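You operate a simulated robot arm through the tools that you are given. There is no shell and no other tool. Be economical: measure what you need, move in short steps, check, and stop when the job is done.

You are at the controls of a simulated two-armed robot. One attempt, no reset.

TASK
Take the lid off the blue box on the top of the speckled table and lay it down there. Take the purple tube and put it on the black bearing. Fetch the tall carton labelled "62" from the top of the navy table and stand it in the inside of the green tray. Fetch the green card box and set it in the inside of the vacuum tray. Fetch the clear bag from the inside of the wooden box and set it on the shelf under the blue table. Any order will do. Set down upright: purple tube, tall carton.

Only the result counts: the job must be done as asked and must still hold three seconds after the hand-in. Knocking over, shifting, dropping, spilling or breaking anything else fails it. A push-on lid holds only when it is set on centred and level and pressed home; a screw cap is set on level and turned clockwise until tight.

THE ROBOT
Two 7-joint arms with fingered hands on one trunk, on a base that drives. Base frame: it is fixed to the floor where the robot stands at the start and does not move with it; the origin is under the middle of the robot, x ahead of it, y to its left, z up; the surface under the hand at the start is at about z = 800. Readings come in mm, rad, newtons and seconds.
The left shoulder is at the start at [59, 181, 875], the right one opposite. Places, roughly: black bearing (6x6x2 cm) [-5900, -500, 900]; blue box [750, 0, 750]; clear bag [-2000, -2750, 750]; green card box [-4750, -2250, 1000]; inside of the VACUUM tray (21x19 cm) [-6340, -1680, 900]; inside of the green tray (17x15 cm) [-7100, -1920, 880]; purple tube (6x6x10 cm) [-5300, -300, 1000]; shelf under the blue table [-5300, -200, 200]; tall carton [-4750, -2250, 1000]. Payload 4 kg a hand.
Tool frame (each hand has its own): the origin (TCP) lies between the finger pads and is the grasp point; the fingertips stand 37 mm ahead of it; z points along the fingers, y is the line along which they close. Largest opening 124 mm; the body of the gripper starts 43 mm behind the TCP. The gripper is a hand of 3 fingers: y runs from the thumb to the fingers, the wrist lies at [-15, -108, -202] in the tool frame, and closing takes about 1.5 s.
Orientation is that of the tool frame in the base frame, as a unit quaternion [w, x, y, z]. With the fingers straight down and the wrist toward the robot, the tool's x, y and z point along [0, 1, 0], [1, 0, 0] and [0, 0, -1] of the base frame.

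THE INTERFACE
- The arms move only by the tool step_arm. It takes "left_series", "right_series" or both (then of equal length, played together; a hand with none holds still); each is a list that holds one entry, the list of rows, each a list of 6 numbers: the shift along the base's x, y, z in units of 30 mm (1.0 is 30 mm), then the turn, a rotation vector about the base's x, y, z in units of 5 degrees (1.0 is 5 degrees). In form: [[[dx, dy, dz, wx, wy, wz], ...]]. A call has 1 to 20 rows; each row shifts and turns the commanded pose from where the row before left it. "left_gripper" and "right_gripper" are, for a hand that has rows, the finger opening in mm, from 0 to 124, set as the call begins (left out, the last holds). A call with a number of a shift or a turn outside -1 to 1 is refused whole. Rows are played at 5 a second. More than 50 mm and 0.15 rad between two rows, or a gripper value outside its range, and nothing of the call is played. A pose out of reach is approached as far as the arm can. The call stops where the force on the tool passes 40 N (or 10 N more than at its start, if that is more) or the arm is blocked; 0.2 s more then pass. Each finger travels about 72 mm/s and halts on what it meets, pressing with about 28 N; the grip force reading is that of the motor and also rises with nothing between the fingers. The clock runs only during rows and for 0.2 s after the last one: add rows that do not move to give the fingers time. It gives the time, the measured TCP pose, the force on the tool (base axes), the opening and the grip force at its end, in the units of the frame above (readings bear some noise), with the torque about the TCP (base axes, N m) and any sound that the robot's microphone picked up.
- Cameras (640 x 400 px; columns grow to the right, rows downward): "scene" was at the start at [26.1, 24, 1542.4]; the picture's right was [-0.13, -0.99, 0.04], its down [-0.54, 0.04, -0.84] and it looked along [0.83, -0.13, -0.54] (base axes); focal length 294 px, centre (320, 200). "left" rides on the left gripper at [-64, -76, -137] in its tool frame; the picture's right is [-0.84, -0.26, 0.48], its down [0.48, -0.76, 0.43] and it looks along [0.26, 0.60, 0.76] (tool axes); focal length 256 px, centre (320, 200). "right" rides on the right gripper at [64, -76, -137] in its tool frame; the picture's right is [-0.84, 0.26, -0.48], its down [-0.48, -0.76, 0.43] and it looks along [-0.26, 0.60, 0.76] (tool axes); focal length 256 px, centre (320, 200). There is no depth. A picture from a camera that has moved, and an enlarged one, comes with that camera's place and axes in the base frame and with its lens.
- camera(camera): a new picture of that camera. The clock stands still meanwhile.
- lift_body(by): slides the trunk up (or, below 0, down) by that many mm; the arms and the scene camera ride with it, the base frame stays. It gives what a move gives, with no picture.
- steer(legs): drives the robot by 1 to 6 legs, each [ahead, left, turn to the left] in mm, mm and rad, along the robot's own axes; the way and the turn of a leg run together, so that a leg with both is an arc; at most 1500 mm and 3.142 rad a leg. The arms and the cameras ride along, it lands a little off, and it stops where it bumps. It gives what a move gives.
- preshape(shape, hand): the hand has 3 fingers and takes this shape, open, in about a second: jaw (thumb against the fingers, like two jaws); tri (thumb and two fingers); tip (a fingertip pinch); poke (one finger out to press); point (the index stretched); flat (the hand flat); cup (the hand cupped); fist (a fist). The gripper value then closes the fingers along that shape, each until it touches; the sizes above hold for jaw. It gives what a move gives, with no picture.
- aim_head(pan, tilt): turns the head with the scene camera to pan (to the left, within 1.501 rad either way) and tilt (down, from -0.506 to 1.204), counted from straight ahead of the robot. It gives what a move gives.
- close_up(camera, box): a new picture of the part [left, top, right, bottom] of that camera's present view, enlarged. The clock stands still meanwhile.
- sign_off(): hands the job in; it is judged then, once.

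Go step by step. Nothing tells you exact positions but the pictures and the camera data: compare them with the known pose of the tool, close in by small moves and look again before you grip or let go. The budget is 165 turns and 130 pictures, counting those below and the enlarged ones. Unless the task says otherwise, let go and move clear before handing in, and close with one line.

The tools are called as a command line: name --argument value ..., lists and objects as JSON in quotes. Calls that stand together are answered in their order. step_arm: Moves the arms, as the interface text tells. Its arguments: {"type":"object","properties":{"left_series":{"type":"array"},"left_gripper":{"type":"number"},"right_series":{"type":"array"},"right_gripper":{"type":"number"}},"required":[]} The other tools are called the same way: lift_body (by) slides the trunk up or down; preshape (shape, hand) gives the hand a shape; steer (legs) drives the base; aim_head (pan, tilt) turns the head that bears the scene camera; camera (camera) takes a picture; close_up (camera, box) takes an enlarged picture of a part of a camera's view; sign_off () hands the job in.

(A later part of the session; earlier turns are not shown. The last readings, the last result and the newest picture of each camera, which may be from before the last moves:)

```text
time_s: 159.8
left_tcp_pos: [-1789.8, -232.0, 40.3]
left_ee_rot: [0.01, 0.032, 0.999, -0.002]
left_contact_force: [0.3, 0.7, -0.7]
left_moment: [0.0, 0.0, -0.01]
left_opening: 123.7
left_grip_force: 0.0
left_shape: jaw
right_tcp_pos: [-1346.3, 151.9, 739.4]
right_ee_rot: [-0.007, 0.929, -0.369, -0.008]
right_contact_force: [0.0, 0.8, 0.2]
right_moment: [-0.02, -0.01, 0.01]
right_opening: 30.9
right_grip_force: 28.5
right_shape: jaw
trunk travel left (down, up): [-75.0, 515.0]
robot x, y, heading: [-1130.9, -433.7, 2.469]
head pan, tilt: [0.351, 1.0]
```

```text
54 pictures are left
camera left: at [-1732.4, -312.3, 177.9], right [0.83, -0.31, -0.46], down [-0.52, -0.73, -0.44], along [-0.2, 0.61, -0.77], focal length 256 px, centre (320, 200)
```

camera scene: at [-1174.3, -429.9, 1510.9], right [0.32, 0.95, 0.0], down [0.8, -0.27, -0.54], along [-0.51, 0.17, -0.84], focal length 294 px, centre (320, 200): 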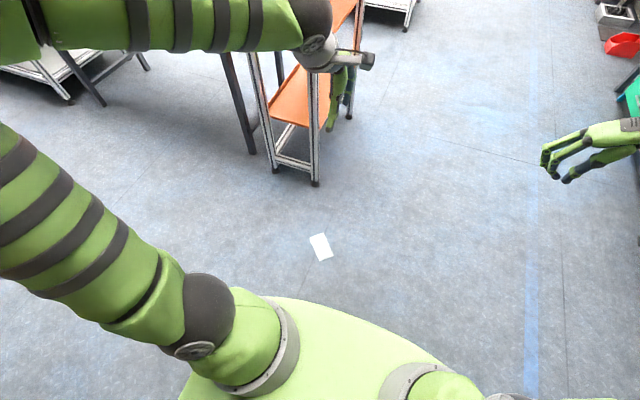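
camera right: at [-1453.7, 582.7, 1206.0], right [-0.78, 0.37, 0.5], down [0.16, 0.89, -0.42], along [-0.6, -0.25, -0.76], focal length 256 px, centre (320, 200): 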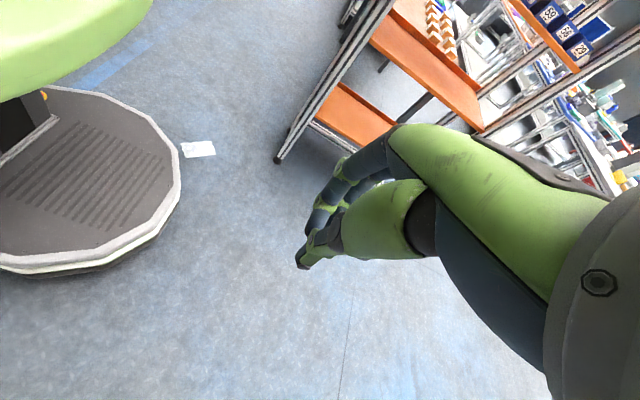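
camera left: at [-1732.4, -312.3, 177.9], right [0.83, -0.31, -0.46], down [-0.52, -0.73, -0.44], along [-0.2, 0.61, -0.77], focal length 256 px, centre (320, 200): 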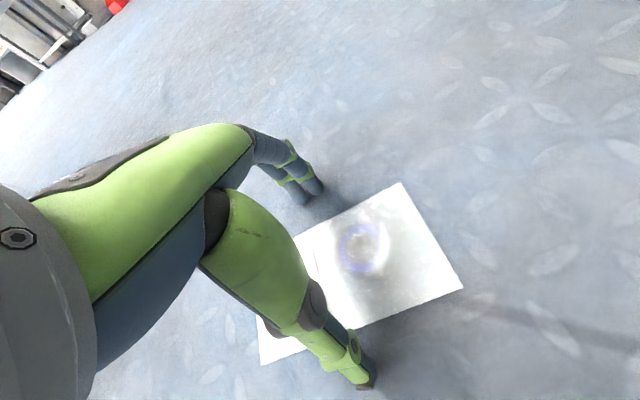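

step_arm --left_series '[[[0, 0, 0.06, 0, 0, 0], [0, 0, 0, 0, 0, 0], [0, 0, 0, 0, 0, 0], [0, 0, 0, 0, 0, 0], [0, 0, 0, 0, 0, 0], [0, 0, 0, 0, 0, 0], [0, 0, 0, 0, 0, 0]]]' --left_gripper 50

camera --camera "left"

```text
time_s: 161.4
left_tcp_pos: [-1789.4, -232.5, 42.1]
left_ee_rot: [0.011, 0.032, 0.999, -0.003]
left_contact_force: [0.2, -0.3, -0.6]
left_moment: [-0.02, 0.0, -0.01]
left_opening: 50.2
left_grip_force: 0.1
left_shape: jaw
right_tcp_pos: [-1347.2, 150.9, 740.2]
right_ee_rot: [-0.008, 0.93, -0.369, -0.007]
right_contact_force: [-0.1, 0.4, -0.5]
right_moment: [0.0, 0.01, -0.01]
right_opening: 31.0
right_grip_force: 27.9
right_shape: jaw
trunk travel left (down, up): [-75.0, 515.0]
robot x, y, heading: [-1129.1, -433.5, 2.469]
head pan, tilt: [0.351, 1.0]
```

```text
53 pictures are left
camera left: at [-1732.9, -312.5, 179.5], right [0.83, -0.31, -0.46], down [-0.52, -0.73, -0.44], along [-0.2, 0.61, -0.77], focal length 256 px, centre (320, 200)
```

left: 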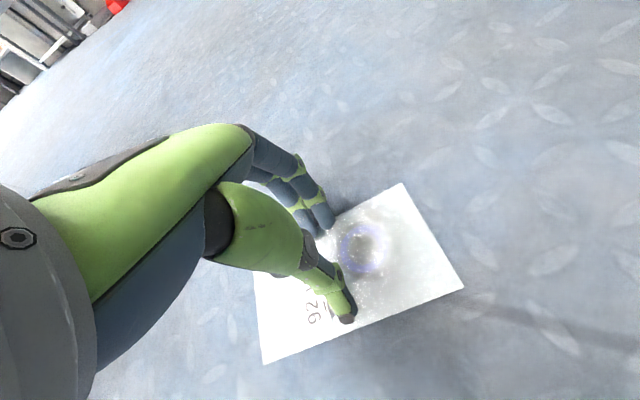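

The tips passed just over the thin film. I reopen, go 2.5 mm lower, and close in stages.

step_arm --left_series '[[[0, 0, 0, 0, 0, 0], [0, 0, 0, 0, 0, 0], [0, 0, 0, 0, 0, 0], [0, 0, 0, 0, 0, 0], [0, 0, 0, 0, 0, 0], [0, 0, 0, 0, 0, 0], [0, -0.1, -0.05, 0, 0, 0], [0, 0, -0.05, 0, 0, 0], [0, 0, 0, 0, 0, 0]]]' --left_gripper 110

step_arm --left_series '[[[0, 0, 0, 0, 0, 0], [0, 0, 0, 0, 0, 0], [0, 0, 0, 0, 0, 0], [0, 0, 0, 0, 0, 0]]]' --left_gripper 75

step_arm --left_series '[[[0, 0, 0, 0, 0, 0], [0, 0, 0, 0, 0, 0], [0, 0, 0, 0, 0, 0], [0, 0, 0, 0, 0, 0]]]' --left_gripper 60

camera --camera "left"

```text
time_s: 163.4
left_tcp_pos: [-1789.7, -235.0, 38.9]
left_ee_rot: [0.011, 0.032, 0.999, -0.002]
left_contact_force: [-0.6, 0.3, -1.1]
left_moment: [-0.02, 0.03, -0.01]
left_opening: 109.9
left_grip_force: 0.1
left_shape: jaw
right_tcp_pos: [-1347.7, 152.4, 738.3]
right_ee_rot: [-0.007, 0.929, -0.37, -0.007]
right_contact_force: [0.6, -0.8, 0.7]
right_moment: [-0.02, 0.02, -0.01]
right_opening: 30.9
right_grip_force: 28.2
right_shape: jaw
trunk travel left (down, up): [-75.0, 515.0]
robot x, y, heading: [-1130.9, -435.2, 2.466]
head pan, tilt: [0.351, 1.0]
```

```text
time_s: 164.4
left_tcp_pos: [-1790.9, -235.0, 39.1]
left_ee_rot: [0.011, 0.03, 0.999, -0.002]
left_contact_force: [-0.1, -0.5, 0.7]
left_moment: [0.01, -0.01, -0.01]
left_opening: 76.2
left_grip_force: 0.1
left_shape: jaw
right_tcp_pos: [-1347.6, 151.4, 740.4]
right_ee_rot: [-0.007, 0.929, -0.369, -0.008]
right_contact_force: [0.6, -0.1, -0.1]
right_moment: [-0.01, 0.01, -0.01]
right_opening: 30.8
right_grip_force: 27.8
right_shape: jaw
trunk travel left (down, up): [-75.0, 515.0]
robot x, y, heading: [-1133.0, -431.2, 2.469]
head pan, tilt: [0.351, 1.0]
```

```text
time_s: 165.4
left_tcp_pos: [-1789.2, -234.6, 40.0]
left_ee_rot: [0.01, 0.031, 0.999, -0.001]
left_contact_force: [1.5, 5.6, 14.1]
left_moment: [0.19, -0.08, 0.05]
left_opening: 0.0
left_grip_force: 27.4
left_shape: jaw
right_tcp_pos: [-1348.1, 151.4, 741.1]
right_ee_rot: [-0.008, 0.93, -0.368, -0.007]
right_contact_force: [0.7, 0.5, 0.6]
right_moment: [0.0, -0.02, 0.03]
right_opening: 30.9
right_grip_force: 27.7
right_shape: jaw
trunk travel left (down, up): [-75.0, 515.0]
robot x, y, heading: [-1130.0, -432.7, 2.468]
head pan, tilt: [0.351, 1.0]
```

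```text
52 pictures are left
camera left: at [-1732.8, -314.8, 178.0], right [0.83, -0.31, -0.47], down [-0.52, -0.73, -0.44], along [-0.2, 0.61, -0.77], focal length 256 px, centre (320, 200)
```

left: 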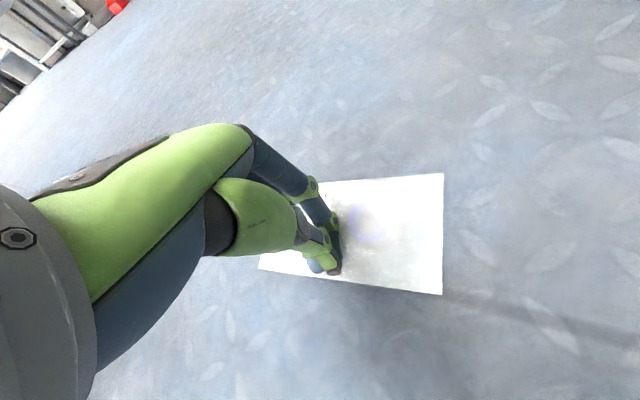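

The fingers have pinched shut on the film. I lift to test.

step_arm --left_series '[[[0, 0, 0.2, 0, 0, 0], [0, 0, 0.3, 0, 0, 0], [0, 0, 0.5, 0, 0, 0], [0, 0, 0.6, 0, 0, 0], [0, 0, 0.6, 0, 0, 0], [0, 0, 0.6, 0, 0, 0], [0, 0, 0, 0, 0, 0]]]' --left_gripper 0

camera --camera "left"

```text
time_s: 167.0
left_tcp_pos: [-1790.3, -236.1, 122.8]
left_ee_rot: [0.01, 0.031, 0.999, -0.002]
left_contact_force: [-0.5, 0.3, -0.3]
left_moment: [0.04, 0.03, -0.01]
left_opening: 0.0
left_grip_force: 27.8
left_shape: jaw
right_tcp_pos: [-1349.1, 152.2, 739.8]
right_ee_rot: [-0.007, 0.929, -0.37, -0.007]
right_contact_force: [-0.2, 0.7, 1.1]
right_moment: [0.0, 0.0, 0.0]
right_opening: 30.7
right_grip_force: 28.2
right_shape: jaw
trunk travel left (down, up): [-75.0, 515.0]
robot x, y, heading: [-1128.0, -430.0, 2.473]
head pan, tilt: [0.351, 1.0]
```

```text
51 pictures are left
camera left: at [-1732.1, -315.9, 261.1], right [0.83, -0.31, -0.46], down [-0.52, -0.73, -0.44], along [-0.2, 0.61, -0.77], focal length 256 px, centre (320, 200)
```

left: 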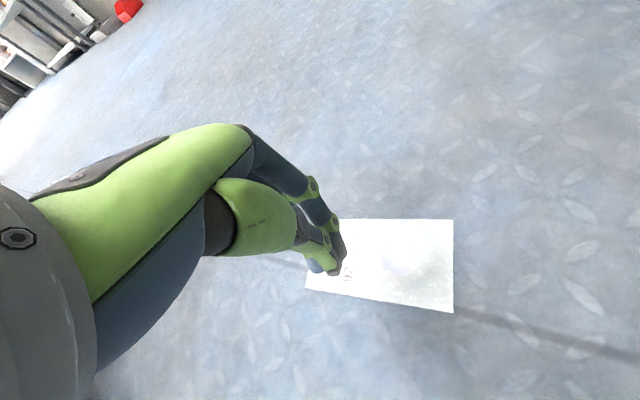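

The bag still lies on the floor, now turned. I turn the hand with it, set the opening just wider than the bag and feel for the floor from there.

step_arm --left_series '[[[0.1, 0.13, 0, 0, 0, -1], [0.1, 0.13, 0, 0, 0, -1], [0.1, 0.13, 0, 0, 0, -1], [0.1, 0.13, 0, 0, 0, -1], [0.12, 0.14, 0, 0, 0, -1], [0.12, 0.14, 0, 0, 0, -1], [0, 0, -0.6, 0, 0, 0], [0, 0, -0.6, 0, 0, 0], [0, 0, -0.6, 0, 0, 0], [0, 0, -0.6, 0, 0, 0], [0, 0, 0, 0, 0, 0]]]' --left_gripper 92

camera --camera "left"

```text
time_s: 169.4
left_tcp_pos: [-1770.7, -213.6, 53.5]
left_ee_rot: [0.009, 0.289, 0.957, -0.005]
left_contact_force: [0.1, -1.0, -0.2]
left_moment: [0.01, 0.02, 0.0]
left_opening: 92.3
left_grip_force: 0.1
left_shape: jaw
right_tcp_pos: [-1348.3, 152.7, 739.8]
right_ee_rot: [-0.008, 0.93, -0.368, -0.007]
right_contact_force: [0.7, -0.7, -0.2]
right_moment: [0.01, 0.0, -0.02]
right_opening: 30.7
right_grip_force: 28.1
right_shape: jaw
trunk travel left (down, up): [-75.0, 515.0]
robot x, y, heading: [-1128.1, -436.3, 2.466]
head pan, tilt: [0.351, 1.0]
```

```text
50 pictures are left
camera left: at [-1760.5, -310.3, 189.9], right [0.56, -0.68, -0.46], down [-0.82, -0.37, -0.44], along [0.13, 0.63, -0.77], focal length 256 px, centre (320, 200)
```

left: 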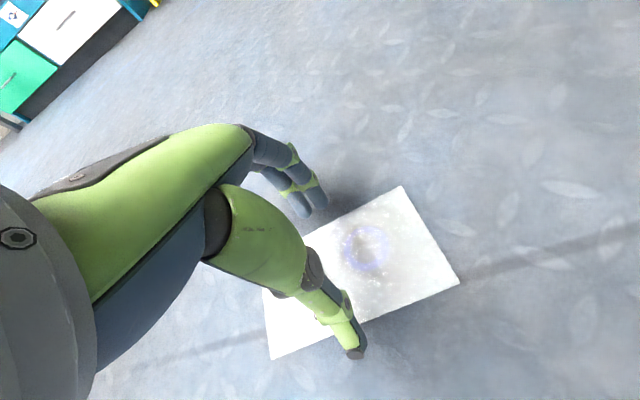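

step_arm --left_series '[[[0, 0, -0.2, 0, 0, 0], [0, 0, -0.2, 0, 0, 0], [0, 0, -0.1, 0, 0, 0], [0, 0, 0, 0, 0, 0]]]'

step_arm --left_series '[[[0, 0, -0.05, 0, 0, 0], [0, 0, -0.05, 0, 0, 0], [0, 0, 0, 0, 0, 0]]]'

```text
time_s: 170.4
left_tcp_pos: [-1771.0, -211.9, 36.8]
left_ee_rot: [0.01, 0.289, 0.957, -0.005]
left_contact_force: [0.0, 0.0, 6.6]
left_moment: [0.29, -0.18, -0.05]
left_opening: 92.2
left_grip_force: 0.1
left_shape: jaw
right_tcp_pos: [-1348.0, 151.4, 739.9]
right_ee_rot: [-0.008, 0.929, -0.369, -0.008]
right_contact_force: [0.4, 0.1, 0.2]
right_moment: [0.01, 0.02, -0.02]
right_opening: 30.8
right_grip_force: 28.1
right_shape: jaw
trunk travel left (down, up): [-75.0, 515.0]
robot x, y, heading: [-1126.6, -433.4, 2.468]
head pan, tilt: [0.351, 1.0]
```

```text
time_s: 171.2
left_tcp_pos: [-1771.4, -211.3, 36.2]
left_ee_rot: [0.009, 0.289, 0.957, -0.003]
left_contact_force: [1.8, -2.5, 28.3]
left_moment: [1.18, -1.03, -0.21]
left_opening: 90.9
left_grip_force: 0.1
left_shape: jaw
right_tcp_pos: [-1348.0, 151.2, 740.3]
right_ee_rot: [-0.007, 0.93, -0.368, -0.008]
right_contact_force: [-0.5, 0.2, -0.5]
right_moment: [0.01, -0.03, -0.01]
right_opening: 30.6
right_grip_force: 28.4
right_shape: jaw
trunk travel left (down, up): [-75.0, 515.0]
robot x, y, heading: [-1130.2, -433.5, 2.471]
head pan, tilt: [0.351, 1.0]
```

The fingers touch but the thumb doesn't yet. I tilt the hand 2 degrees to bring the thumb down level.

step_arm --left_series '[[[0, 0, 0.02, 0.17, -0.11, 0], [0, 0, 0, 0.17, -0.11, 0], [0, 0, 0, 0, 0, 0]]]'

```text
time_s: 172.0
left_tcp_pos: [-1770.9, -212.4, 34.9]
left_ee_rot: [0.013, 0.29, 0.957, 0.014]
left_contact_force: [1.6, -0.5, 28.9]
left_moment: [0.11, -0.2, -0.07]
left_opening: 89.7
left_grip_force: 0.1
left_shape: jaw
right_tcp_pos: [-1347.7, 151.5, 741.4]
right_ee_rot: [-0.008, 0.929, -0.369, -0.009]
right_contact_force: [0.6, 0.5, -0.4]
right_moment: [0.02, -0.01, 0.01]
right_opening: 30.7
right_grip_force: 28.1
right_shape: jaw
trunk travel left (down, up): [-75.0, 515.0]
robot x, y, heading: [-1126.8, -434.9, 2.466]
head pan, tilt: [0.351, 1.0]
```

Both sides now touch evenly. I ease up a millimetre and close.

step_arm --left_series '[[[0, 0, 0.05, 0, 0, 0], [0, 0, 0, 0, 0, 0]]]'

step_arm --left_series '[[[0, 0, 0, 0, 0, 0], [0, 0, 0, 0, 0, 0], [0, 0, 0, 0, 0, 0], [0, 0, 0, 0, 0, 0], [0, 0, 0, 0, 0, 0], [0, 0, 0, 0, 0, 0]]]' --left_gripper 55

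camera --camera "left"

```text
time_s: 172.6
left_tcp_pos: [-1771.0, -213.1, 35.9]
left_ee_rot: [0.013, 0.289, 0.957, 0.012]
left_contact_force: [-1.6, 1.7, 16.5]
left_moment: [0.1, 0.09, 0.03]
left_opening: 90.5
left_grip_force: 0.0
left_shape: jaw
right_tcp_pos: [-1346.6, 151.8, 740.0]
right_ee_rot: [-0.008, 0.929, -0.369, -0.008]
right_contact_force: [0.7, 0.9, -0.2]
right_moment: [0.03, -0.01, -0.03]
right_opening: 30.8
right_grip_force: 27.8
right_shape: jaw
trunk travel left (down, up): [-75.0, 515.0]
robot x, y, heading: [-1129.8, -434.5, 2.47]
head pan, tilt: [0.351, 1.0]
```

```text
time_s: 174.0
left_tcp_pos: [-1771.1, -214.9, 36.0]
left_ee_rot: [0.013, 0.289, 0.957, 0.013]
left_contact_force: [-3.3, -8.0, 25.4]
left_moment: [-0.83, 0.55, 0.11]
left_opening: 73.4
left_grip_force: 28.1
left_shape: jaw
right_tcp_pos: [-1347.2, 151.9, 740.8]
right_ee_rot: [-0.008, 0.929, -0.369, -0.008]
right_contact_force: [-0.1, 0.1, 0.5]
right_moment: [0.0, 0.0, -0.02]
right_opening: 30.7
right_grip_force: 28.0
right_shape: jaw
trunk travel left (down, up): [-75.0, 515.0]
robot x, y, heading: [-1126.8, -432.1, 2.464]
head pan, tilt: [0.351, 1.0]
```

```text
49 pictures are left
camera left: at [-1763.5, -314.6, 171.6], right [0.57, -0.67, -0.47], down [-0.81, -0.36, -0.47], along [0.14, 0.65, -0.75], focal length 256 px, centre (320, 200)
```

left: 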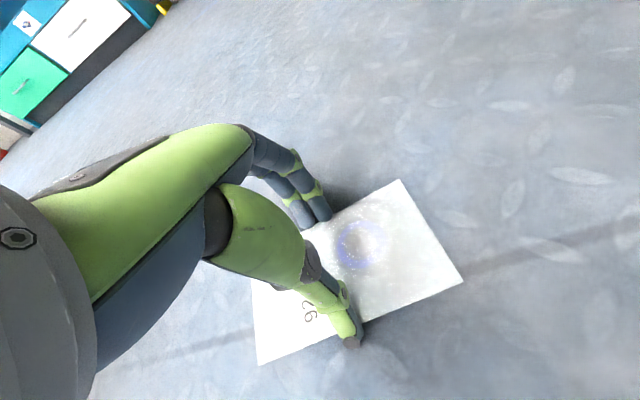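

Both fingertips now clamp the edges at 73 mm. I lift slowly.

step_arm --left_series '[[[0, 0, 0.05, 0, 0, 0], [0, 0, 0.1, 0, 0, 0], [0, 0, 0.15, 0, 0, 0], [0, 0, 0.2, 0, 0, 0], [0, 0, 0.3, 0, 0, 0], [0, 0, 0.3, 0, 0, 0], [0, 0, 0.3, 0, 0, 0], [0, 0, 0, 0, 0, 0]]]'

camera --camera "left"

```text
time_s: 175.8
left_tcp_pos: [-1771.8, -212.9, 78.2]
left_ee_rot: [0.015, 0.288, 0.957, 0.012]
left_contact_force: [0.2, -0.1, 0.2]
left_moment: [0.0, 0.01, 0.02]
left_opening: 39.3
left_grip_force: 28.3
left_shape: jaw
right_tcp_pos: [-1348.8, 152.0, 739.5]
right_ee_rot: [-0.007, 0.929, -0.369, -0.007]
right_contact_force: [-0.4, -1.1, 0.4]
right_moment: [0.02, 0.01, 0.02]
right_opening: 30.6
right_grip_force: 27.6
right_shape: jaw
trunk travel left (down, up): [-75.0, 515.0]
robot x, y, heading: [-1131.4, -432.3, 2.469]
head pan, tilt: [0.351, 1.0]
```

```text
48 pictures are left
camera left: at [-1763.1, -313.7, 212.8], right [0.57, -0.67, -0.47], down [-0.81, -0.36, -0.47], along [0.14, 0.65, -0.75], focal length 256 px, centre (320, 200)
```

left: 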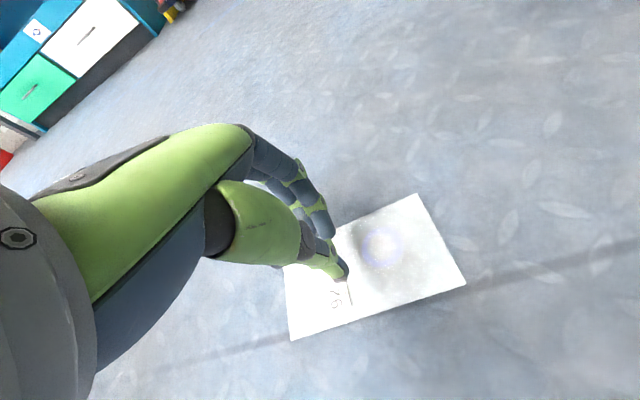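

The edges slipped on lifting: the film is too thin for the rounded tips. The coil inside the bag may be a thicker lump, so I centre the fingers on it and close just above the film.

step_arm --left_series '[[[0.3, -0.07, 0, 0, 0, 0], [0.3, -0.07, 0, 0, 0, 0], [0.3, -0.08, 0, 0, 0, 0], [0.33, -0.08, 0, 0, 0, 0], [0, 0, -0.4, 0, 0, 0], [0, 0, -0.4, 0, 0, 0], [0, 0, -0.4, 0, 0, 0], [0, 0, 0, 0, 0, 0]]]' --left_gripper 80

step_arm --left_series '[[[0, 0, 0, 0, 0, 0], [0, 0, 0, 0, 0, 0], [0, 0, 0, 0, 0, 0], [0, 0, 0, 0, 0, 0], [0, 0, 0, 0, 0, 0], [0, 0, 0, 0, 0, 0]]]' --left_gripper 0

camera --camera "left"

```text
time_s: 177.6
left_tcp_pos: [-1733.6, -221.0, 42.8]
left_ee_rot: [0.013, 0.289, 0.957, 0.013]
left_contact_force: [-0.4, 0.1, -0.1]
left_moment: [-0.01, 0.01, 0.01]
left_opening: 79.6
left_grip_force: 0.1
left_shape: jaw
right_tcp_pos: [-1348.5, 151.3, 739.1]
right_ee_rot: [-0.007, 0.93, -0.369, -0.007]
right_contact_force: [0.2, 0.2, 0.1]
right_moment: [0.02, 0.02, -0.02]
right_opening: 30.7
right_grip_force: 27.9
right_shape: jaw
trunk travel left (down, up): [-75.0, 515.0]
robot x, y, heading: [-1129.9, -436.8, 2.469]
head pan, tilt: [0.351, 1.0]
```

```text
time_s: 179.0
left_tcp_pos: [-1733.6, -220.9, 43.0]
left_ee_rot: [0.014, 0.289, 0.957, 0.012]
left_contact_force: [0.8, -1.8, 7.8]
left_moment: [-0.16, 0.04, 0.0]
left_opening: 47.3
left_grip_force: 27.5
left_shape: jaw
right_tcp_pos: [-1347.9, 151.7, 739.7]
right_ee_rot: [-0.008, 0.929, -0.369, -0.007]
right_contact_force: [-0.4, -0.1, -0.1]
right_moment: [0.0, 0.03, -0.02]
right_opening: 30.7
right_grip_force: 28.0
right_shape: jaw
trunk travel left (down, up): [-75.0, 515.0]
robot x, y, heading: [-1128.4, -435.6, 2.467]
head pan, tilt: [0.351, 1.0]
```

```text
47 pictures are left
camera left: at [-1726.9, -322.7, 177.7], right [0.57, -0.67, -0.47], down [-0.81, -0.36, -0.47], along [0.14, 0.65, -0.75], focal length 256 px, centre (320, 200)
```

left: 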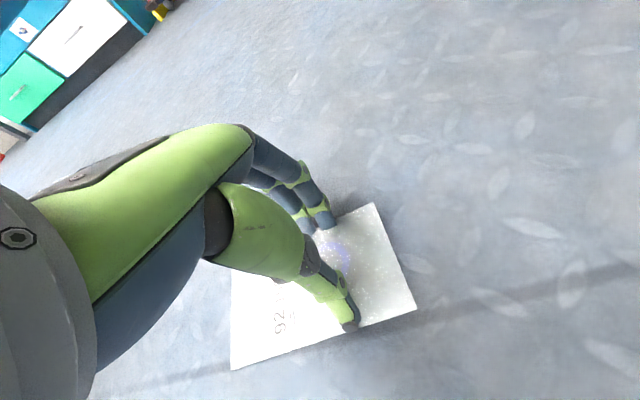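

There is a lump: the fingers stopped on it at 47 mm. I reopen, go 3.5 mm deeper for a better hold, close and lift.

step_arm --left_series '[[[0, 0, 0, 0, 0, 0], [0, 0, 0, 0, 0, 0], [0, 0, 0, 0, 0, 0], [0, 0, 0, 0, 0, 0], [0, 0, -0.12, 0, 0, 0], [0, 0, 0, 0, 0, 0]]]' --left_gripper 75

step_arm --left_series '[[[0, 0, 0, 0, 0, 0], [0, 0, 0, 0, 0, 0], [0, 0, 0, 0, 0, 0], [0, 0, 0, 0, 0, 0], [0, 0, 0, 0, 0, 0], [0, 0, 0, 0, 0, 0]]]' --left_gripper 0

step_arm --left_series '[[[0, 0, 0.05, 0, 0, 0], [0, 0, 0.1, 0, 0, 0], [0, 0, 0.15, 0, 0, 0], [0, 0, 0.2, 0, 0, 0], [0, 0, 0.3, 0, 0, 0], [0, 0, 0.4, 0, 0, 0], [0, 0, 0.6, 0, 0, 0], [0, 0, 0, 0, 0, 0]]]'

camera --camera "left"

```text
time_s: 180.4
left_tcp_pos: [-1734.0, -221.1, 38.8]
left_ee_rot: [0.014, 0.289, 0.957, 0.012]
left_contact_force: [-0.3, -1.9, 4.0]
left_moment: [-0.17, 0.14, 0.01]
left_opening: 75.9
left_grip_force: 0.0
left_shape: jaw
right_tcp_pos: [-1347.6, 151.7, 740.5]
right_ee_rot: [-0.007, 0.93, -0.369, -0.007]
right_contact_force: [0.5, 0.3, -0.4]
right_moment: [0.02, -0.03, 0.01]
right_opening: 30.9
right_grip_force: 27.9
right_shape: jaw
trunk travel left (down, up): [-75.0, 515.0]
robot x, y, heading: [-1131.1, -433.4, 2.471]
head pan, tilt: [0.351, 1.0]
```

```text
time_s: 181.8
left_tcp_pos: [-1733.8, -220.2, 39.7]
left_ee_rot: [0.014, 0.289, 0.957, 0.013]
left_contact_force: [6.8, 7.3, 24.3]
left_moment: [-0.57, 0.39, 0.04]
left_opening: 65.5
left_grip_force: 27.9
left_shape: jaw
right_tcp_pos: [-1347.7, 152.1, 739.7]
right_ee_rot: [-0.008, 0.929, -0.37, -0.008]
right_contact_force: [0.7, -0.4, 0.6]
right_moment: [-0.01, -0.02, -0.02]
right_opening: 30.6
right_grip_force: 28.2
right_shape: jaw
trunk travel left (down, up): [-75.0, 515.0]
robot x, y, heading: [-1129.3, -436.0, 2.468]
head pan, tilt: [0.351, 1.0]
```

```text
time_s: 183.6
left_tcp_pos: [-1733.3, -220.5, 91.0]
left_ee_rot: [0.015, 0.289, 0.957, 0.012]
left_contact_force: [0.2, -0.1, -0.9]
left_moment: [-0.01, -0.03, 0.0]
left_opening: 52.8
left_grip_force: 27.8
left_shape: jaw
right_tcp_pos: [-1347.7, 150.7, 739.4]
right_ee_rot: [-0.007, 0.93, -0.369, -0.007]
right_contact_force: [-0.5, 0.5, -0.7]
right_moment: [-0.02, -0.01, 0.01]
right_opening: 30.7
right_grip_force: 28.6
right_shape: jaw
trunk travel left (down, up): [-75.0, 515.0]
robot x, y, heading: [-1130.9, -428.4, 2.469]
head pan, tilt: [0.351, 1.0]
```

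```text
46 pictures are left
camera left: at [-1726.1, -322.3, 226.6], right [0.57, -0.67, -0.47], down [-0.81, -0.36, -0.47], along [0.14, 0.65, -0.75], focal length 256 px, centre (320, 200)
```

left: 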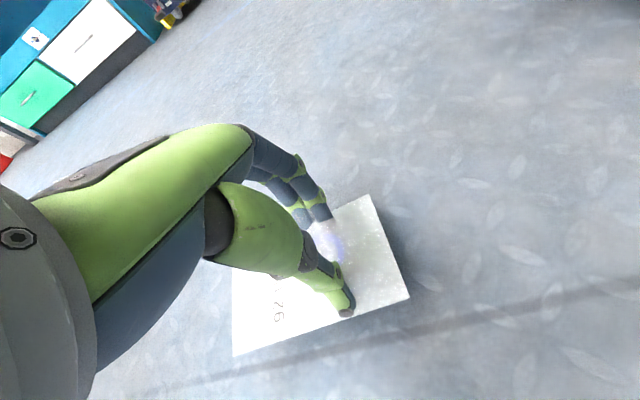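

The bag is lifted, held on its lump as it was before. I raise the trunk gently, then drive around the rack by its right side in smooth legs.

lift_body --by 330

steer --legs '[[0, -400, 0], [0, 0, 0.084], [1200, 0, 0]]'

aim_head --pan 0.5 --tilt 0.5

camera --camera "scene"

```text
time_s: 186.8
left_tcp_pos: [-1733.7, -221.0, 421.4]
left_ee_rot: [0.015, 0.289, 0.957, 0.011]
left_contact_force: [0.2, 0.2, -1.1]
left_moment: [0.0, 0.0, 0.01]
left_opening: 52.8
left_grip_force: 28.3
left_shape: jaw
right_tcp_pos: [-1347.1, 151.3, 1070.4]
right_ee_rot: [-0.007, 0.929, -0.369, -0.008]
right_contact_force: [-0.2, 0.1, -0.4]
right_moment: [-0.01, -0.03, 0.04]
right_opening: 30.6
right_grip_force: 27.8
right_shape: jaw
trunk travel left (down, up): [-405.0, 185.0]
robot x, y, heading: [-1127.3, -433.5, 2.467]
head pan, tilt: [0.351, 1.0]
```

```text
time_s: 195.6
left_tcp_pos: [-2504.5, 702.3, 420.7]
left_ee_rot: [0.015, 0.243, 0.97, 0.013]
left_contact_force: [-0.3, 0.4, -0.7]
left_moment: [-0.04, -0.01, 0.0]
left_opening: 52.7
left_grip_force: 27.4
left_shape: jaw
right_tcp_pos: [-2157.5, 1110.2, 1068.9]
right_ee_rot: [-0.007, 0.946, -0.323, -0.008]
right_contact_force: [0.0, -0.4, 0.6]
right_moment: [-0.03, 0.01, -0.01]
right_opening: 30.8
right_grip_force: 28.0
right_shape: jaw
trunk travel left (down, up): [-405.0, 185.0]
robot x, y, heading: [-1883.7, 549.9, 2.562]
head pan, tilt: [0.351, 1.0]
```

```text
time_s: 196.5
left_tcp_pos: [-2504.0, 701.7, 421.3]
left_ee_rot: [0.014, 0.243, 0.97, 0.013]
left_contact_force: [0.3, 1.1, -1.0]
left_moment: [-0.03, 0.01, 0.01]
left_opening: 52.7
left_grip_force: 28.2
left_shape: jaw
right_tcp_pos: [-2156.4, 1111.2, 1070.3]
right_ee_rot: [-0.008, 0.946, -0.323, -0.008]
right_contact_force: [1.1, 0.3, 0.1]
right_moment: [0.0, 0.02, -0.02]
right_opening: 30.7
right_grip_force: 27.8
right_shape: jaw
trunk travel left (down, up): [-405.0, 185.0]
robot x, y, heading: [-1882.5, 548.4, 2.562]
head pan, tilt: [0.499, 0.499]
```

```text
45 pictures are left
camera scene: at [-1950.7, 539.4, 1551.9], right [0.08, 1.0, 0.0], down [0.48, -0.04, -0.88], along [-0.87, 0.07, -0.48], focal length 294 px, centre (320, 200)
```

scene: 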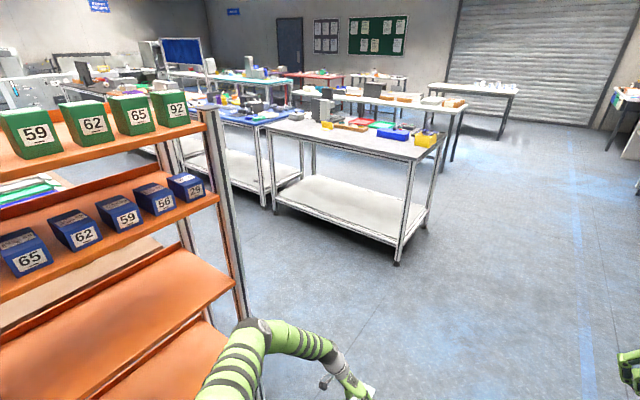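

Still held at 53 mm; the lane beyond the rack is clear. I go on: forward, turn left, shift right to mid-lane and forward along the lane toward the blue table.

steer --legs '[[1180, 0, 0], [0, 0, 1.56], [0, -200, 0], [1100, 0, 0]]'

aim_head --pan -0.6 --tilt 0.55

camera --camera "scene"

```text
time_s: 212.8
left_tcp_pos: [-3833.4, -206.1, 420.0]
left_ee_rot: [0.002, -0.505, 0.863, 0.019]
left_contact_force: [0.1, -0.1, -1.0]
left_moment: [-0.01, -0.02, 0.01]
left_opening: 52.4
left_grip_force: 28.3
left_shape: jaw
right_tcp_pos: [-4235.0, 150.1, 1068.8]
right_ee_rot: [0.0, 0.902, 0.431, -0.01]
right_contact_force: [-0.1, 0.7, 0.5]
right_moment: [-0.02, 0.0, 0.01]
right_opening: 31.1
right_grip_force: 27.7
right_shape: jaw
trunk travel left (down, up): [-405.0, 185.0]
robot x, y, heading: [-3667.0, 412.5, -2.172]
head pan, tilt: [0.499, 0.499]
```

```text
time_s: 214.1
left_tcp_pos: [-3834.2, -207.7, 420.8]
left_ee_rot: [0.001, -0.505, 0.863, 0.02]
left_contact_force: [0.2, 0.0, -1.4]
left_moment: [0.02, -0.02, -0.03]
left_opening: 52.6
left_grip_force: 27.6
left_shape: jaw
right_tcp_pos: [-4235.4, 151.7, 1070.3]
right_ee_rot: [-0.001, 0.903, 0.43, -0.011]
right_contact_force: [-0.1, 0.4, 0.9]
right_moment: [-0.01, -0.02, 0.01]
right_opening: 31.0
right_grip_force: 27.8
right_shape: jaw
trunk travel left (down, up): [-405.0, 185.0]
robot x, y, heading: [-3665.8, 411.4, -2.166]
head pan, tilt: [-0.6, 0.55]
```

```text
44 pictures are left
camera scene: at [-3735.9, 404.8, 1547.4], right [-0.36, 0.93, 0.0], down [0.49, 0.19, -0.85], along [-0.79, -0.31, -0.52], focal length 294 px, centre (320, 200)
```

scene: 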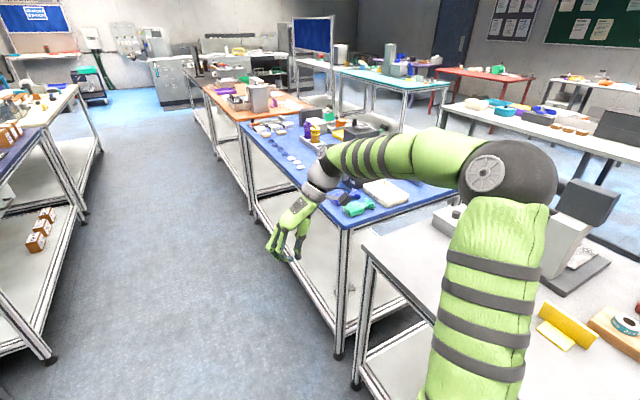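

The lane is clear: navy row on the left, blue table on the right, with the purple tube on it. I align with the lane and go forward 1.28 m, then check before turning in.

steer --legs '[[0, 0, -0.107], [1280, 0, 0]]'

aim_head --pan -1.45 --tilt 0.75

camera --camera "scene"

```text
time_s: 221.1
left_tcp_pos: [-4701.8, -1175.2, 420.4]
left_ee_rot: [0.001, -0.469, 0.883, 0.019]
left_contact_force: [0.0, -0.5, -0.9]
left_moment: [0.01, -0.03, 0.0]
left_opening: 52.9
left_grip_force: 28.2
left_shape: jaw
right_tcp_pos: [-5072.1, -787.7, 1069.8]
right_ee_rot: [-0.001, 0.919, 0.394, -0.011]
right_contact_force: [-0.5, -0.1, 0.6]
right_moment: [0.01, 0.01, 0.03]
right_opening: 30.9
right_grip_force: 27.4
right_shape: jaw
trunk travel left (down, up): [-405.0, 185.0]
robot x, y, heading: [-4485.8, -570.2, -2.254]
head pan, tilt: [-0.6, 0.55]
```

```text
time_s: 222.3
left_tcp_pos: [-4701.7, -1175.8, 421.4]
left_ee_rot: [0.001, -0.469, 0.883, 0.019]
left_contact_force: [-0.7, 1.2, -1.3]
left_moment: [0.02, -0.02, 0.0]
left_opening: 52.5
left_grip_force: 28.2
left_shape: jaw
right_tcp_pos: [-5072.3, -788.1, 1069.7]
right_ee_rot: [0.001, 0.919, 0.394, -0.011]
right_contact_force: [-0.1, 0.6, 0.4]
right_moment: [0.0, 0.0, 0.02]
right_opening: 30.7
right_grip_force: 28.2
right_shape: jaw
trunk travel left (down, up): [-405.0, 185.0]
robot x, y, heading: [-4487.4, -572.4, -2.255]
head pan, tilt: [-1.45, 0.75]
```

```text
43 pictures are left
camera scene: at [-4538.8, -505.3, 1530.0], right [0.53, 0.85, 0.0], down [0.58, -0.36, -0.73], along [-0.62, 0.39, -0.68], focal length 294 px, centre (320, 200)
```

scene: 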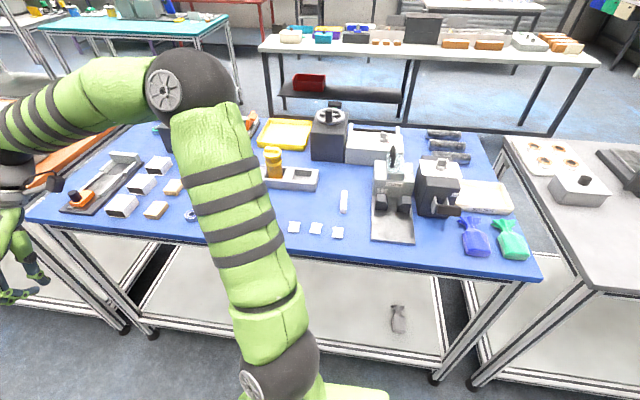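

The shelf under the blue table is nearly empty. I turn to face the table.

steer --legs '[[0, 0, -0.8], [0, 0, -0.789]]'

aim_head --pan 0.3 --tilt 0.85

camera --camera "scene"

camera --camera "left"

```text
time_s: 226.8
left_tcp_pos: [-5088.0, -353.6, 422.0]
left_ee_rot: [0.015, 0.294, 0.956, 0.011]
left_contact_force: [0.6, 1.1, -1.5]
left_moment: [-0.01, -0.02, 0.01]
left_opening: 52.7
left_grip_force: 28.0
left_shape: jaw
right_tcp_pos: [-4697.3, 16.0, 1069.7]
right_ee_rot: [-0.007, 0.927, -0.374, -0.007]
right_contact_force: [0.1, 0.3, -1.3]
right_moment: [-0.01, -0.02, -0.01]
right_opening: 30.4
right_grip_force: 28.2
right_shape: jaw
trunk travel left (down, up): [-405.0, 185.0]
robot x, y, heading: [-4486.2, -572.0, 2.454]
head pan, tilt: [-1.45, 0.75]
```

```text
time_s: 228.6
left_tcp_pos: [-5087.2, -353.1, 420.9]
left_ee_rot: [0.015, 0.295, 0.955, 0.012]
left_contact_force: [-0.2, 0.0, -0.9]
left_moment: [-0.05, -0.02, 0.03]
left_opening: 52.5
left_grip_force: 28.0
left_shape: jaw
right_tcp_pos: [-4697.8, 14.8, 1070.4]
right_ee_rot: [-0.008, 0.928, -0.374, -0.007]
right_contact_force: [-0.4, -0.6, 0.1]
right_moment: [0.0, 0.02, 0.01]
right_opening: 30.8
right_grip_force: 27.3
right_shape: jaw
trunk travel left (down, up): [-405.0, 185.0]
robot x, y, heading: [-4483.4, -571.8, 2.456]
head pan, tilt: [0.3, 0.85]
```

```text
42 pictures are left
camera scene: at [-4536.6, -561.7, 1522.0], right [0.38, 0.93, 0.0], down [0.7, -0.28, -0.66], along [-0.61, 0.25, -0.75], focal length 294 px, centre (320, 200)
```

scene: 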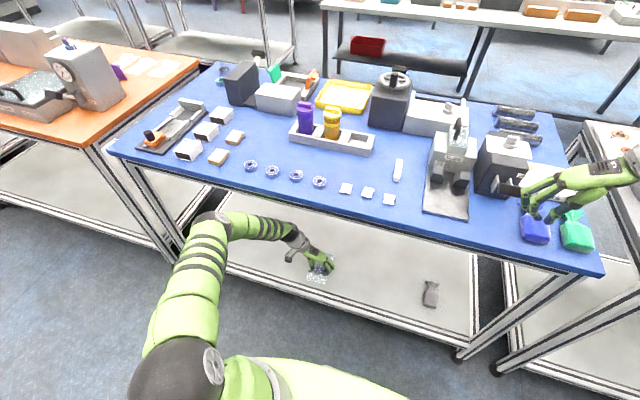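

```text
41 pictures are left
camera left: at [-5080.6, -454.7, 556.5], right [0.56, -0.68, -0.47], down [-0.81, -0.35, -0.47], along [0.15, 0.65, -0.75], focal length 256 px, centre (320, 200)
```

left: 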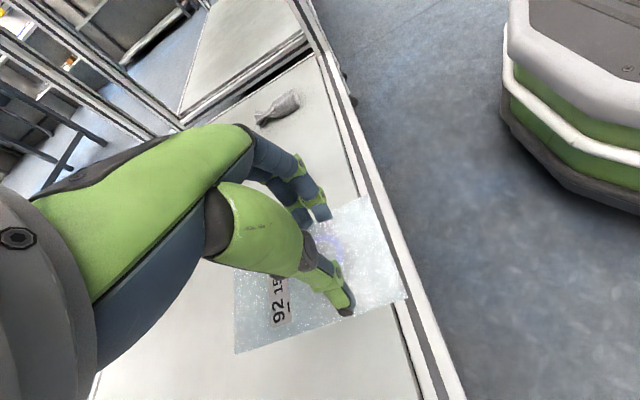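

The bag is just inside the shelf's front edge; table and tube are in view too. I move the hand 140 mm further in and lower it toward the shelf.

step_arm --left_series '[[[-0.7, 0.6, 0, 0, 0, 0], [-0.7, 0.6, 0, 0, 0, 0], [-0.7, 0.6, 0, 0, 0, 0], [-0.7, 0.6, -0.2, 0, 0, 0], [-0.7, 0.6, -0.4, 0, 0, 0], [0, 0, -0.8, 0, 0, 0], [0, 0, -0.8, 0, 0, 0], [0, 0, -0.8, 0, 0, 0], [0, 0, -0.8, 0, 0, 0], [0, 0, 0, 0, 0, 0]]]'

camera --camera "left"

```text
time_s: 230.8
left_tcp_pos: [-5137.0, -308.4, 393.8]
left_ee_rot: [0.014, 0.294, 0.956, 0.012]
left_contact_force: [0.2, -0.4, -0.7]
left_moment: [0.01, -0.04, -0.02]
left_opening: 52.5
left_grip_force: 27.7
left_shape: jaw
left hand out of reach, approached as far as the arm can: row 4, 5, 6, 7, 8, 9
right_tcp_pos: [-4697.5, 16.2, 1070.7]
right_ee_rot: [-0.008, 0.928, -0.374, -0.007]
right_contact_force: [-0.2, 0.3, 0.6]
right_moment: [-0.01, 0.0, 0.01]
right_opening: 30.7
right_grip_force: 27.8
right_shape: jaw
trunk travel left (down, up): [-405.0, 185.0]
robot x, y, heading: [-4486.9, -575.5, 2.452]
head pan, tilt: [0.3, 0.85]
```

```text
40 pictures are left
camera left: at [-5130.5, -409.8, 528.4], right [0.56, -0.68, -0.47], down [-0.81, -0.35, -0.47], along [0.15, 0.65, -0.75], focal length 256 px, centre (320, 200)
```

left: 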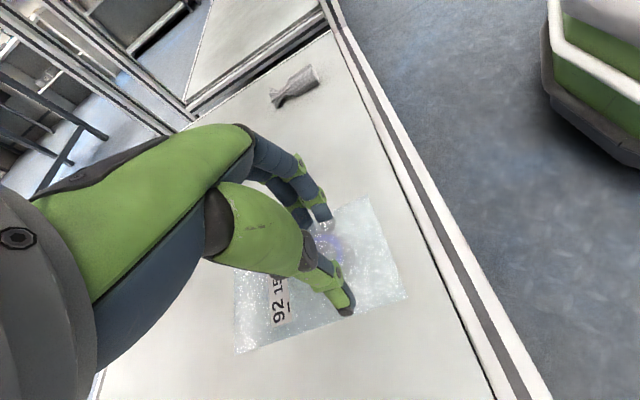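

The trunk is too high for that reach. I take the right hand up and back first, then lower the trunk.

step_arm --right_series '[[[0.4, -0.35, 1, 0, 0, 0], [0.4, -0.35, 1, 0, 0, 0], [0.4, -0.35, 1, 0, 0, 0], [0.4, -0.35, 1, 0, 0, 0], [0.2, -0.2, 1, 0, 0, 0], [0, 0, 1, 0, 0, 0], [0, 0, 0, 0, 0, 0]]]' --right_gripper 100

lift_body --by -110

camera --camera "left"

```text
time_s: 232.4
left_tcp_pos: [-5137.1, -307.7, 392.9]
left_ee_rot: [0.015, 0.294, 0.955, 0.012]
left_contact_force: [-0.3, -0.4, -0.7]
left_moment: [0.01, 0.0, 0.0]
left_opening: 52.5
left_grip_force: 27.8
left_shape: jaw
right_tcp_pos: [-4643.9, -34.0, 1249.8]
right_ee_rot: [-0.008, 0.928, -0.373, -0.007]
right_contact_force: [-0.1, -0.2, -0.4]
right_moment: [0.0, 0.0, -0.03]
right_opening: 100.0
right_grip_force: 0.0
right_shape: jaw
trunk travel left (down, up): [-405.0, 185.0]
robot x, y, heading: [-4485.2, -572.5, 2.459]
head pan, tilt: [0.3, 0.85]
```

```text
time_s: 233.8
left_tcp_pos: [-5137.0, -309.0, 283.6]
left_ee_rot: [0.015, 0.295, 0.955, 0.012]
left_contact_force: [0.0, 0.9, -0.4]
left_moment: [-0.02, -0.01, 0.02]
left_opening: 52.3
left_grip_force: 27.8
left_shape: jaw
right_tcp_pos: [-4643.9, -34.6, 1139.9]
right_ee_rot: [-0.008, 0.927, -0.374, -0.007]
right_contact_force: [0.6, -0.3, 0.6]
right_moment: [-0.04, 0.03, 0.01]
right_opening: 99.8
right_grip_force: 0.0
right_shape: jaw
trunk travel left (down, up): [-295.0, 295.0]
robot x, y, heading: [-4484.7, -570.9, 2.46]
head pan, tilt: [0.3, 0.85]
```

```text
39 pictures are left
camera left: at [-5130.5, -409.7, 418.6], right [0.56, -0.68, -0.47], down [-0.81, -0.35, -0.47], along [0.15, 0.65, -0.75], focal length 256 px, centre (320, 200)
```

left: 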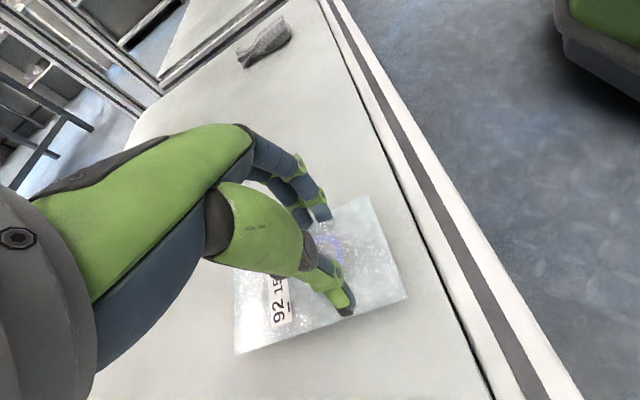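

lift_body --by -40

lift_body --by -12

camera --camera "left"

```text
time_s: 234.4
left_tcp_pos: [-5139.6, -306.1, 262.8]
left_ee_rot: [0.015, 0.293, 0.956, 0.015]
left_contact_force: [3.6, -1.7, 18.8]
left_moment: [-0.52, 0.24, 0.02]
left_opening: 51.9
left_grip_force: 28.0
left_shape: jaw
right_tcp_pos: [-4643.4, -33.5, 1112.7]
right_ee_rot: [-0.006, 0.927, -0.374, -0.007]
right_contact_force: [0.5, -0.5, -0.2]
right_moment: [-0.02, -0.02, 0.0]
right_opening: 99.8
right_grip_force: 0.0
right_shape: jaw
trunk travel left (down, up): [-269.0, 321.0]
robot x, y, heading: [-4481.9, -571.3, 2.46]
head pan, tilt: [0.3, 0.85]
stopped: the force on the tool passed its limit at 55 N (the readings are from after the stop); the commanded pose is now the measured one
```

```text
time_s: 234.8
left_tcp_pos: [-5141.3, -304.0, 262.9]
left_ee_rot: [0.015, 0.292, 0.956, 0.017]
left_contact_force: [3.3, -1.0, 19.9]
left_moment: [-0.54, 0.27, 0.02]
left_opening: 52.0
left_grip_force: 28.4
left_shape: jaw
right_tcp_pos: [-4643.4, -34.3, 1109.4]
right_ee_rot: [-0.007, 0.928, -0.373, -0.007]
right_contact_force: [0.9, 0.5, 0.6]
right_moment: [-0.02, 0.0, 0.01]
right_opening: 99.7
right_grip_force: 0.1
right_shape: jaw
trunk travel left (down, up): [-265.0, 325.0]
robot x, y, heading: [-4485.1, -573.4, 2.458]
head pan, tilt: [0.3, 0.85]
stopped: the force on the tool passed its limit at 50 N (the readings are from after the stop); the commanded pose is now the measured one
```

```text
38 pictures are left
camera left: at [-5134.9, -407.3, 396.8], right [0.57, -0.67, -0.48], down [-0.81, -0.35, -0.47], along [0.15, 0.66, -0.74], focal length 256 px, centre (320, 200)
```

left: 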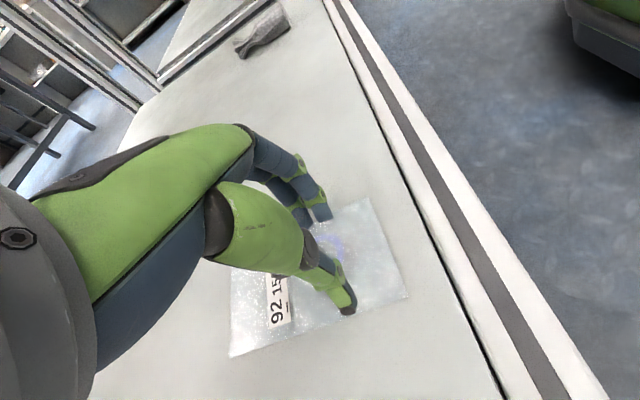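

The bag rests on the shelf, well inside its edge. I open the hand and rise.

step_arm --left_series '[[[0, 0, 0, 0, 0, 0], [0, 0, 0, 0, 0, 0], [0, 0, 0, 0, 0, 0], [0, 0, 0, 0, 0, 0], [0, 0, 0.3, 0, 0, 0], [0, 0, 0.5, 0, 0, 0], [0, 0, 0.8, 0, 0, 0], [0, 0, 0.8, 0, 0, 0], [0, 0, 0.8, 0, 0, 0], [0, 0, 0, 0, 0, 0]]]' --left_gripper 110

camera --camera "left"

```text
time_s: 235.2
left_tcp_pos: [-5142.2, -302.3, 262.3]
left_ee_rot: [0.015, 0.292, 0.956, 0.019]
left_contact_force: [-0.1, -0.1, -0.2]
left_moment: [0.01, -0.03, -0.02]
left_opening: 109.7
left_grip_force: 0.1
left_shape: jaw
right_tcp_pos: [-4646.6, -33.3, 1108.6]
right_ee_rot: [-0.007, 0.928, -0.373, -0.006]
right_contact_force: [0.2, -0.3, -0.4]
right_moment: [-0.04, -0.04, -0.01]
right_opening: 99.8
right_grip_force: 0.1
right_shape: jaw
trunk travel left (down, up): [-265.0, 325.0]
robot x, y, heading: [-4486.0, -569.0, 2.456]
head pan, tilt: [0.3, 0.85]
stopped in row 2 (left hand): the force on the tool passed its limit at 44 N (the readings are from after the stop); the commanded pose is now the measured one
```

```text
37 pictures are left
camera left: at [-5135.5, -405.6, 396.0], right [0.57, -0.67, -0.48], down [-0.81, -0.35, -0.48], along [0.15, 0.66, -0.74], focal length 256 px, centre (320, 200)
```

left: 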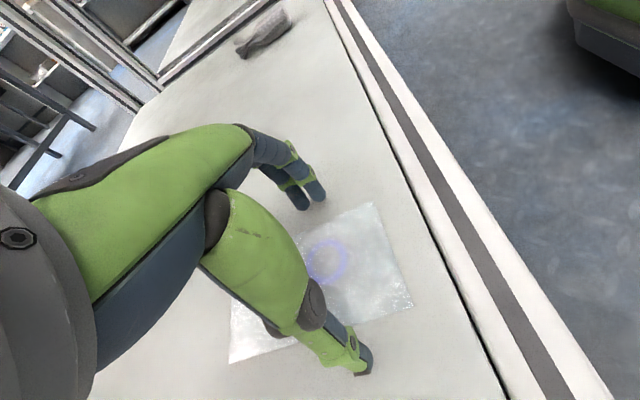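

Released. I rise a little, draw the hand out from under the table, back off slightly, then raise the hand in front of the table.

step_arm --left_series '[[[0, 0, 0.5, 0, 0, 0], [0, 0, 0.8, 0, 0, 0], [0, 0, 0.8, 0, 0, 0], [0, 0, 0.8, 0, 0, 0], [0.7, -0.6, 0.3, 0, 0, 0], [0.7, -0.6, 0, 0, 0, 0], [0.7, -0.6, 0, 0, 0, 0], [0.7, -0.6, 0, 0, 0, 0], [0.7, -0.6, 0, 0, 0, 0], [0.7, -0.6, 0, 0, 0, 0], [0, 0, 0, 0, 0, 0]]]'

steer --legs '[[-70, 0, 0]]'

camera --camera "scene"

```text
time_s: 237.6
left_tcp_pos: [-5016.6, -410.5, 359.1]
left_ee_rot: [0.015, 0.293, 0.956, 0.02]
left_contact_force: [0.2, 0.2, 0.0]
left_moment: [-0.04, -0.01, 0.02]
left_opening: 109.8
left_grip_force: 0.1
left_shape: jaw
right_tcp_pos: [-4643.7, -34.1, 1109.2]
right_ee_rot: [-0.008, 0.927, -0.374, -0.008]
right_contact_force: [0.1, 0.2, 0.0]
right_moment: [-0.02, 0.02, 0.02]
right_opening: 99.8
right_grip_force: 0.2
right_shape: jaw
trunk travel left (down, up): [-265.0, 325.0]
robot x, y, heading: [-4489.2, -571.0, 2.459]
head pan, tilt: [0.3, 0.85]
```

```text
time_s: 238.6
left_tcp_pos: [-4962.5, -454.2, 359.2]
left_ee_rot: [0.015, 0.294, 0.956, 0.019]
left_contact_force: [-0.5, 0.1, 0.0]
left_moment: [-0.01, 0.04, 0.02]
left_opening: 110.1
left_grip_force: 0.2
left_shape: jaw
right_tcp_pos: [-4588.8, -77.4, 1110.6]
right_ee_rot: [-0.008, 0.928, -0.373, -0.008]
right_contact_force: [0.2, -0.5, 0.9]
right_moment: [-0.01, -0.02, -0.01]
right_opening: 99.6
right_grip_force: 0.1
right_shape: jaw
trunk travel left (down, up): [-265.0, 325.0]
robot x, y, heading: [-4429.1, -616.1, 2.456]
head pan, tilt: [0.3, 0.85]
```

```text
36 pictures are left
camera scene: at [-4481.6, -606.9, 1382.0], right [0.38, 0.93, 0.0], down [0.7, -0.28, -0.66], along [-0.61, 0.25, -0.75], focal length 294 px, centre (320, 200)
```

scene: 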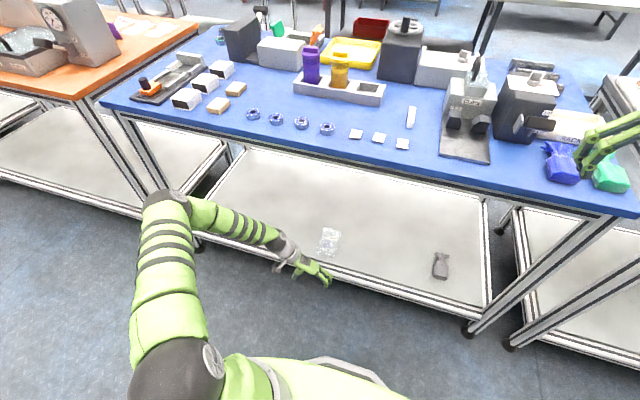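

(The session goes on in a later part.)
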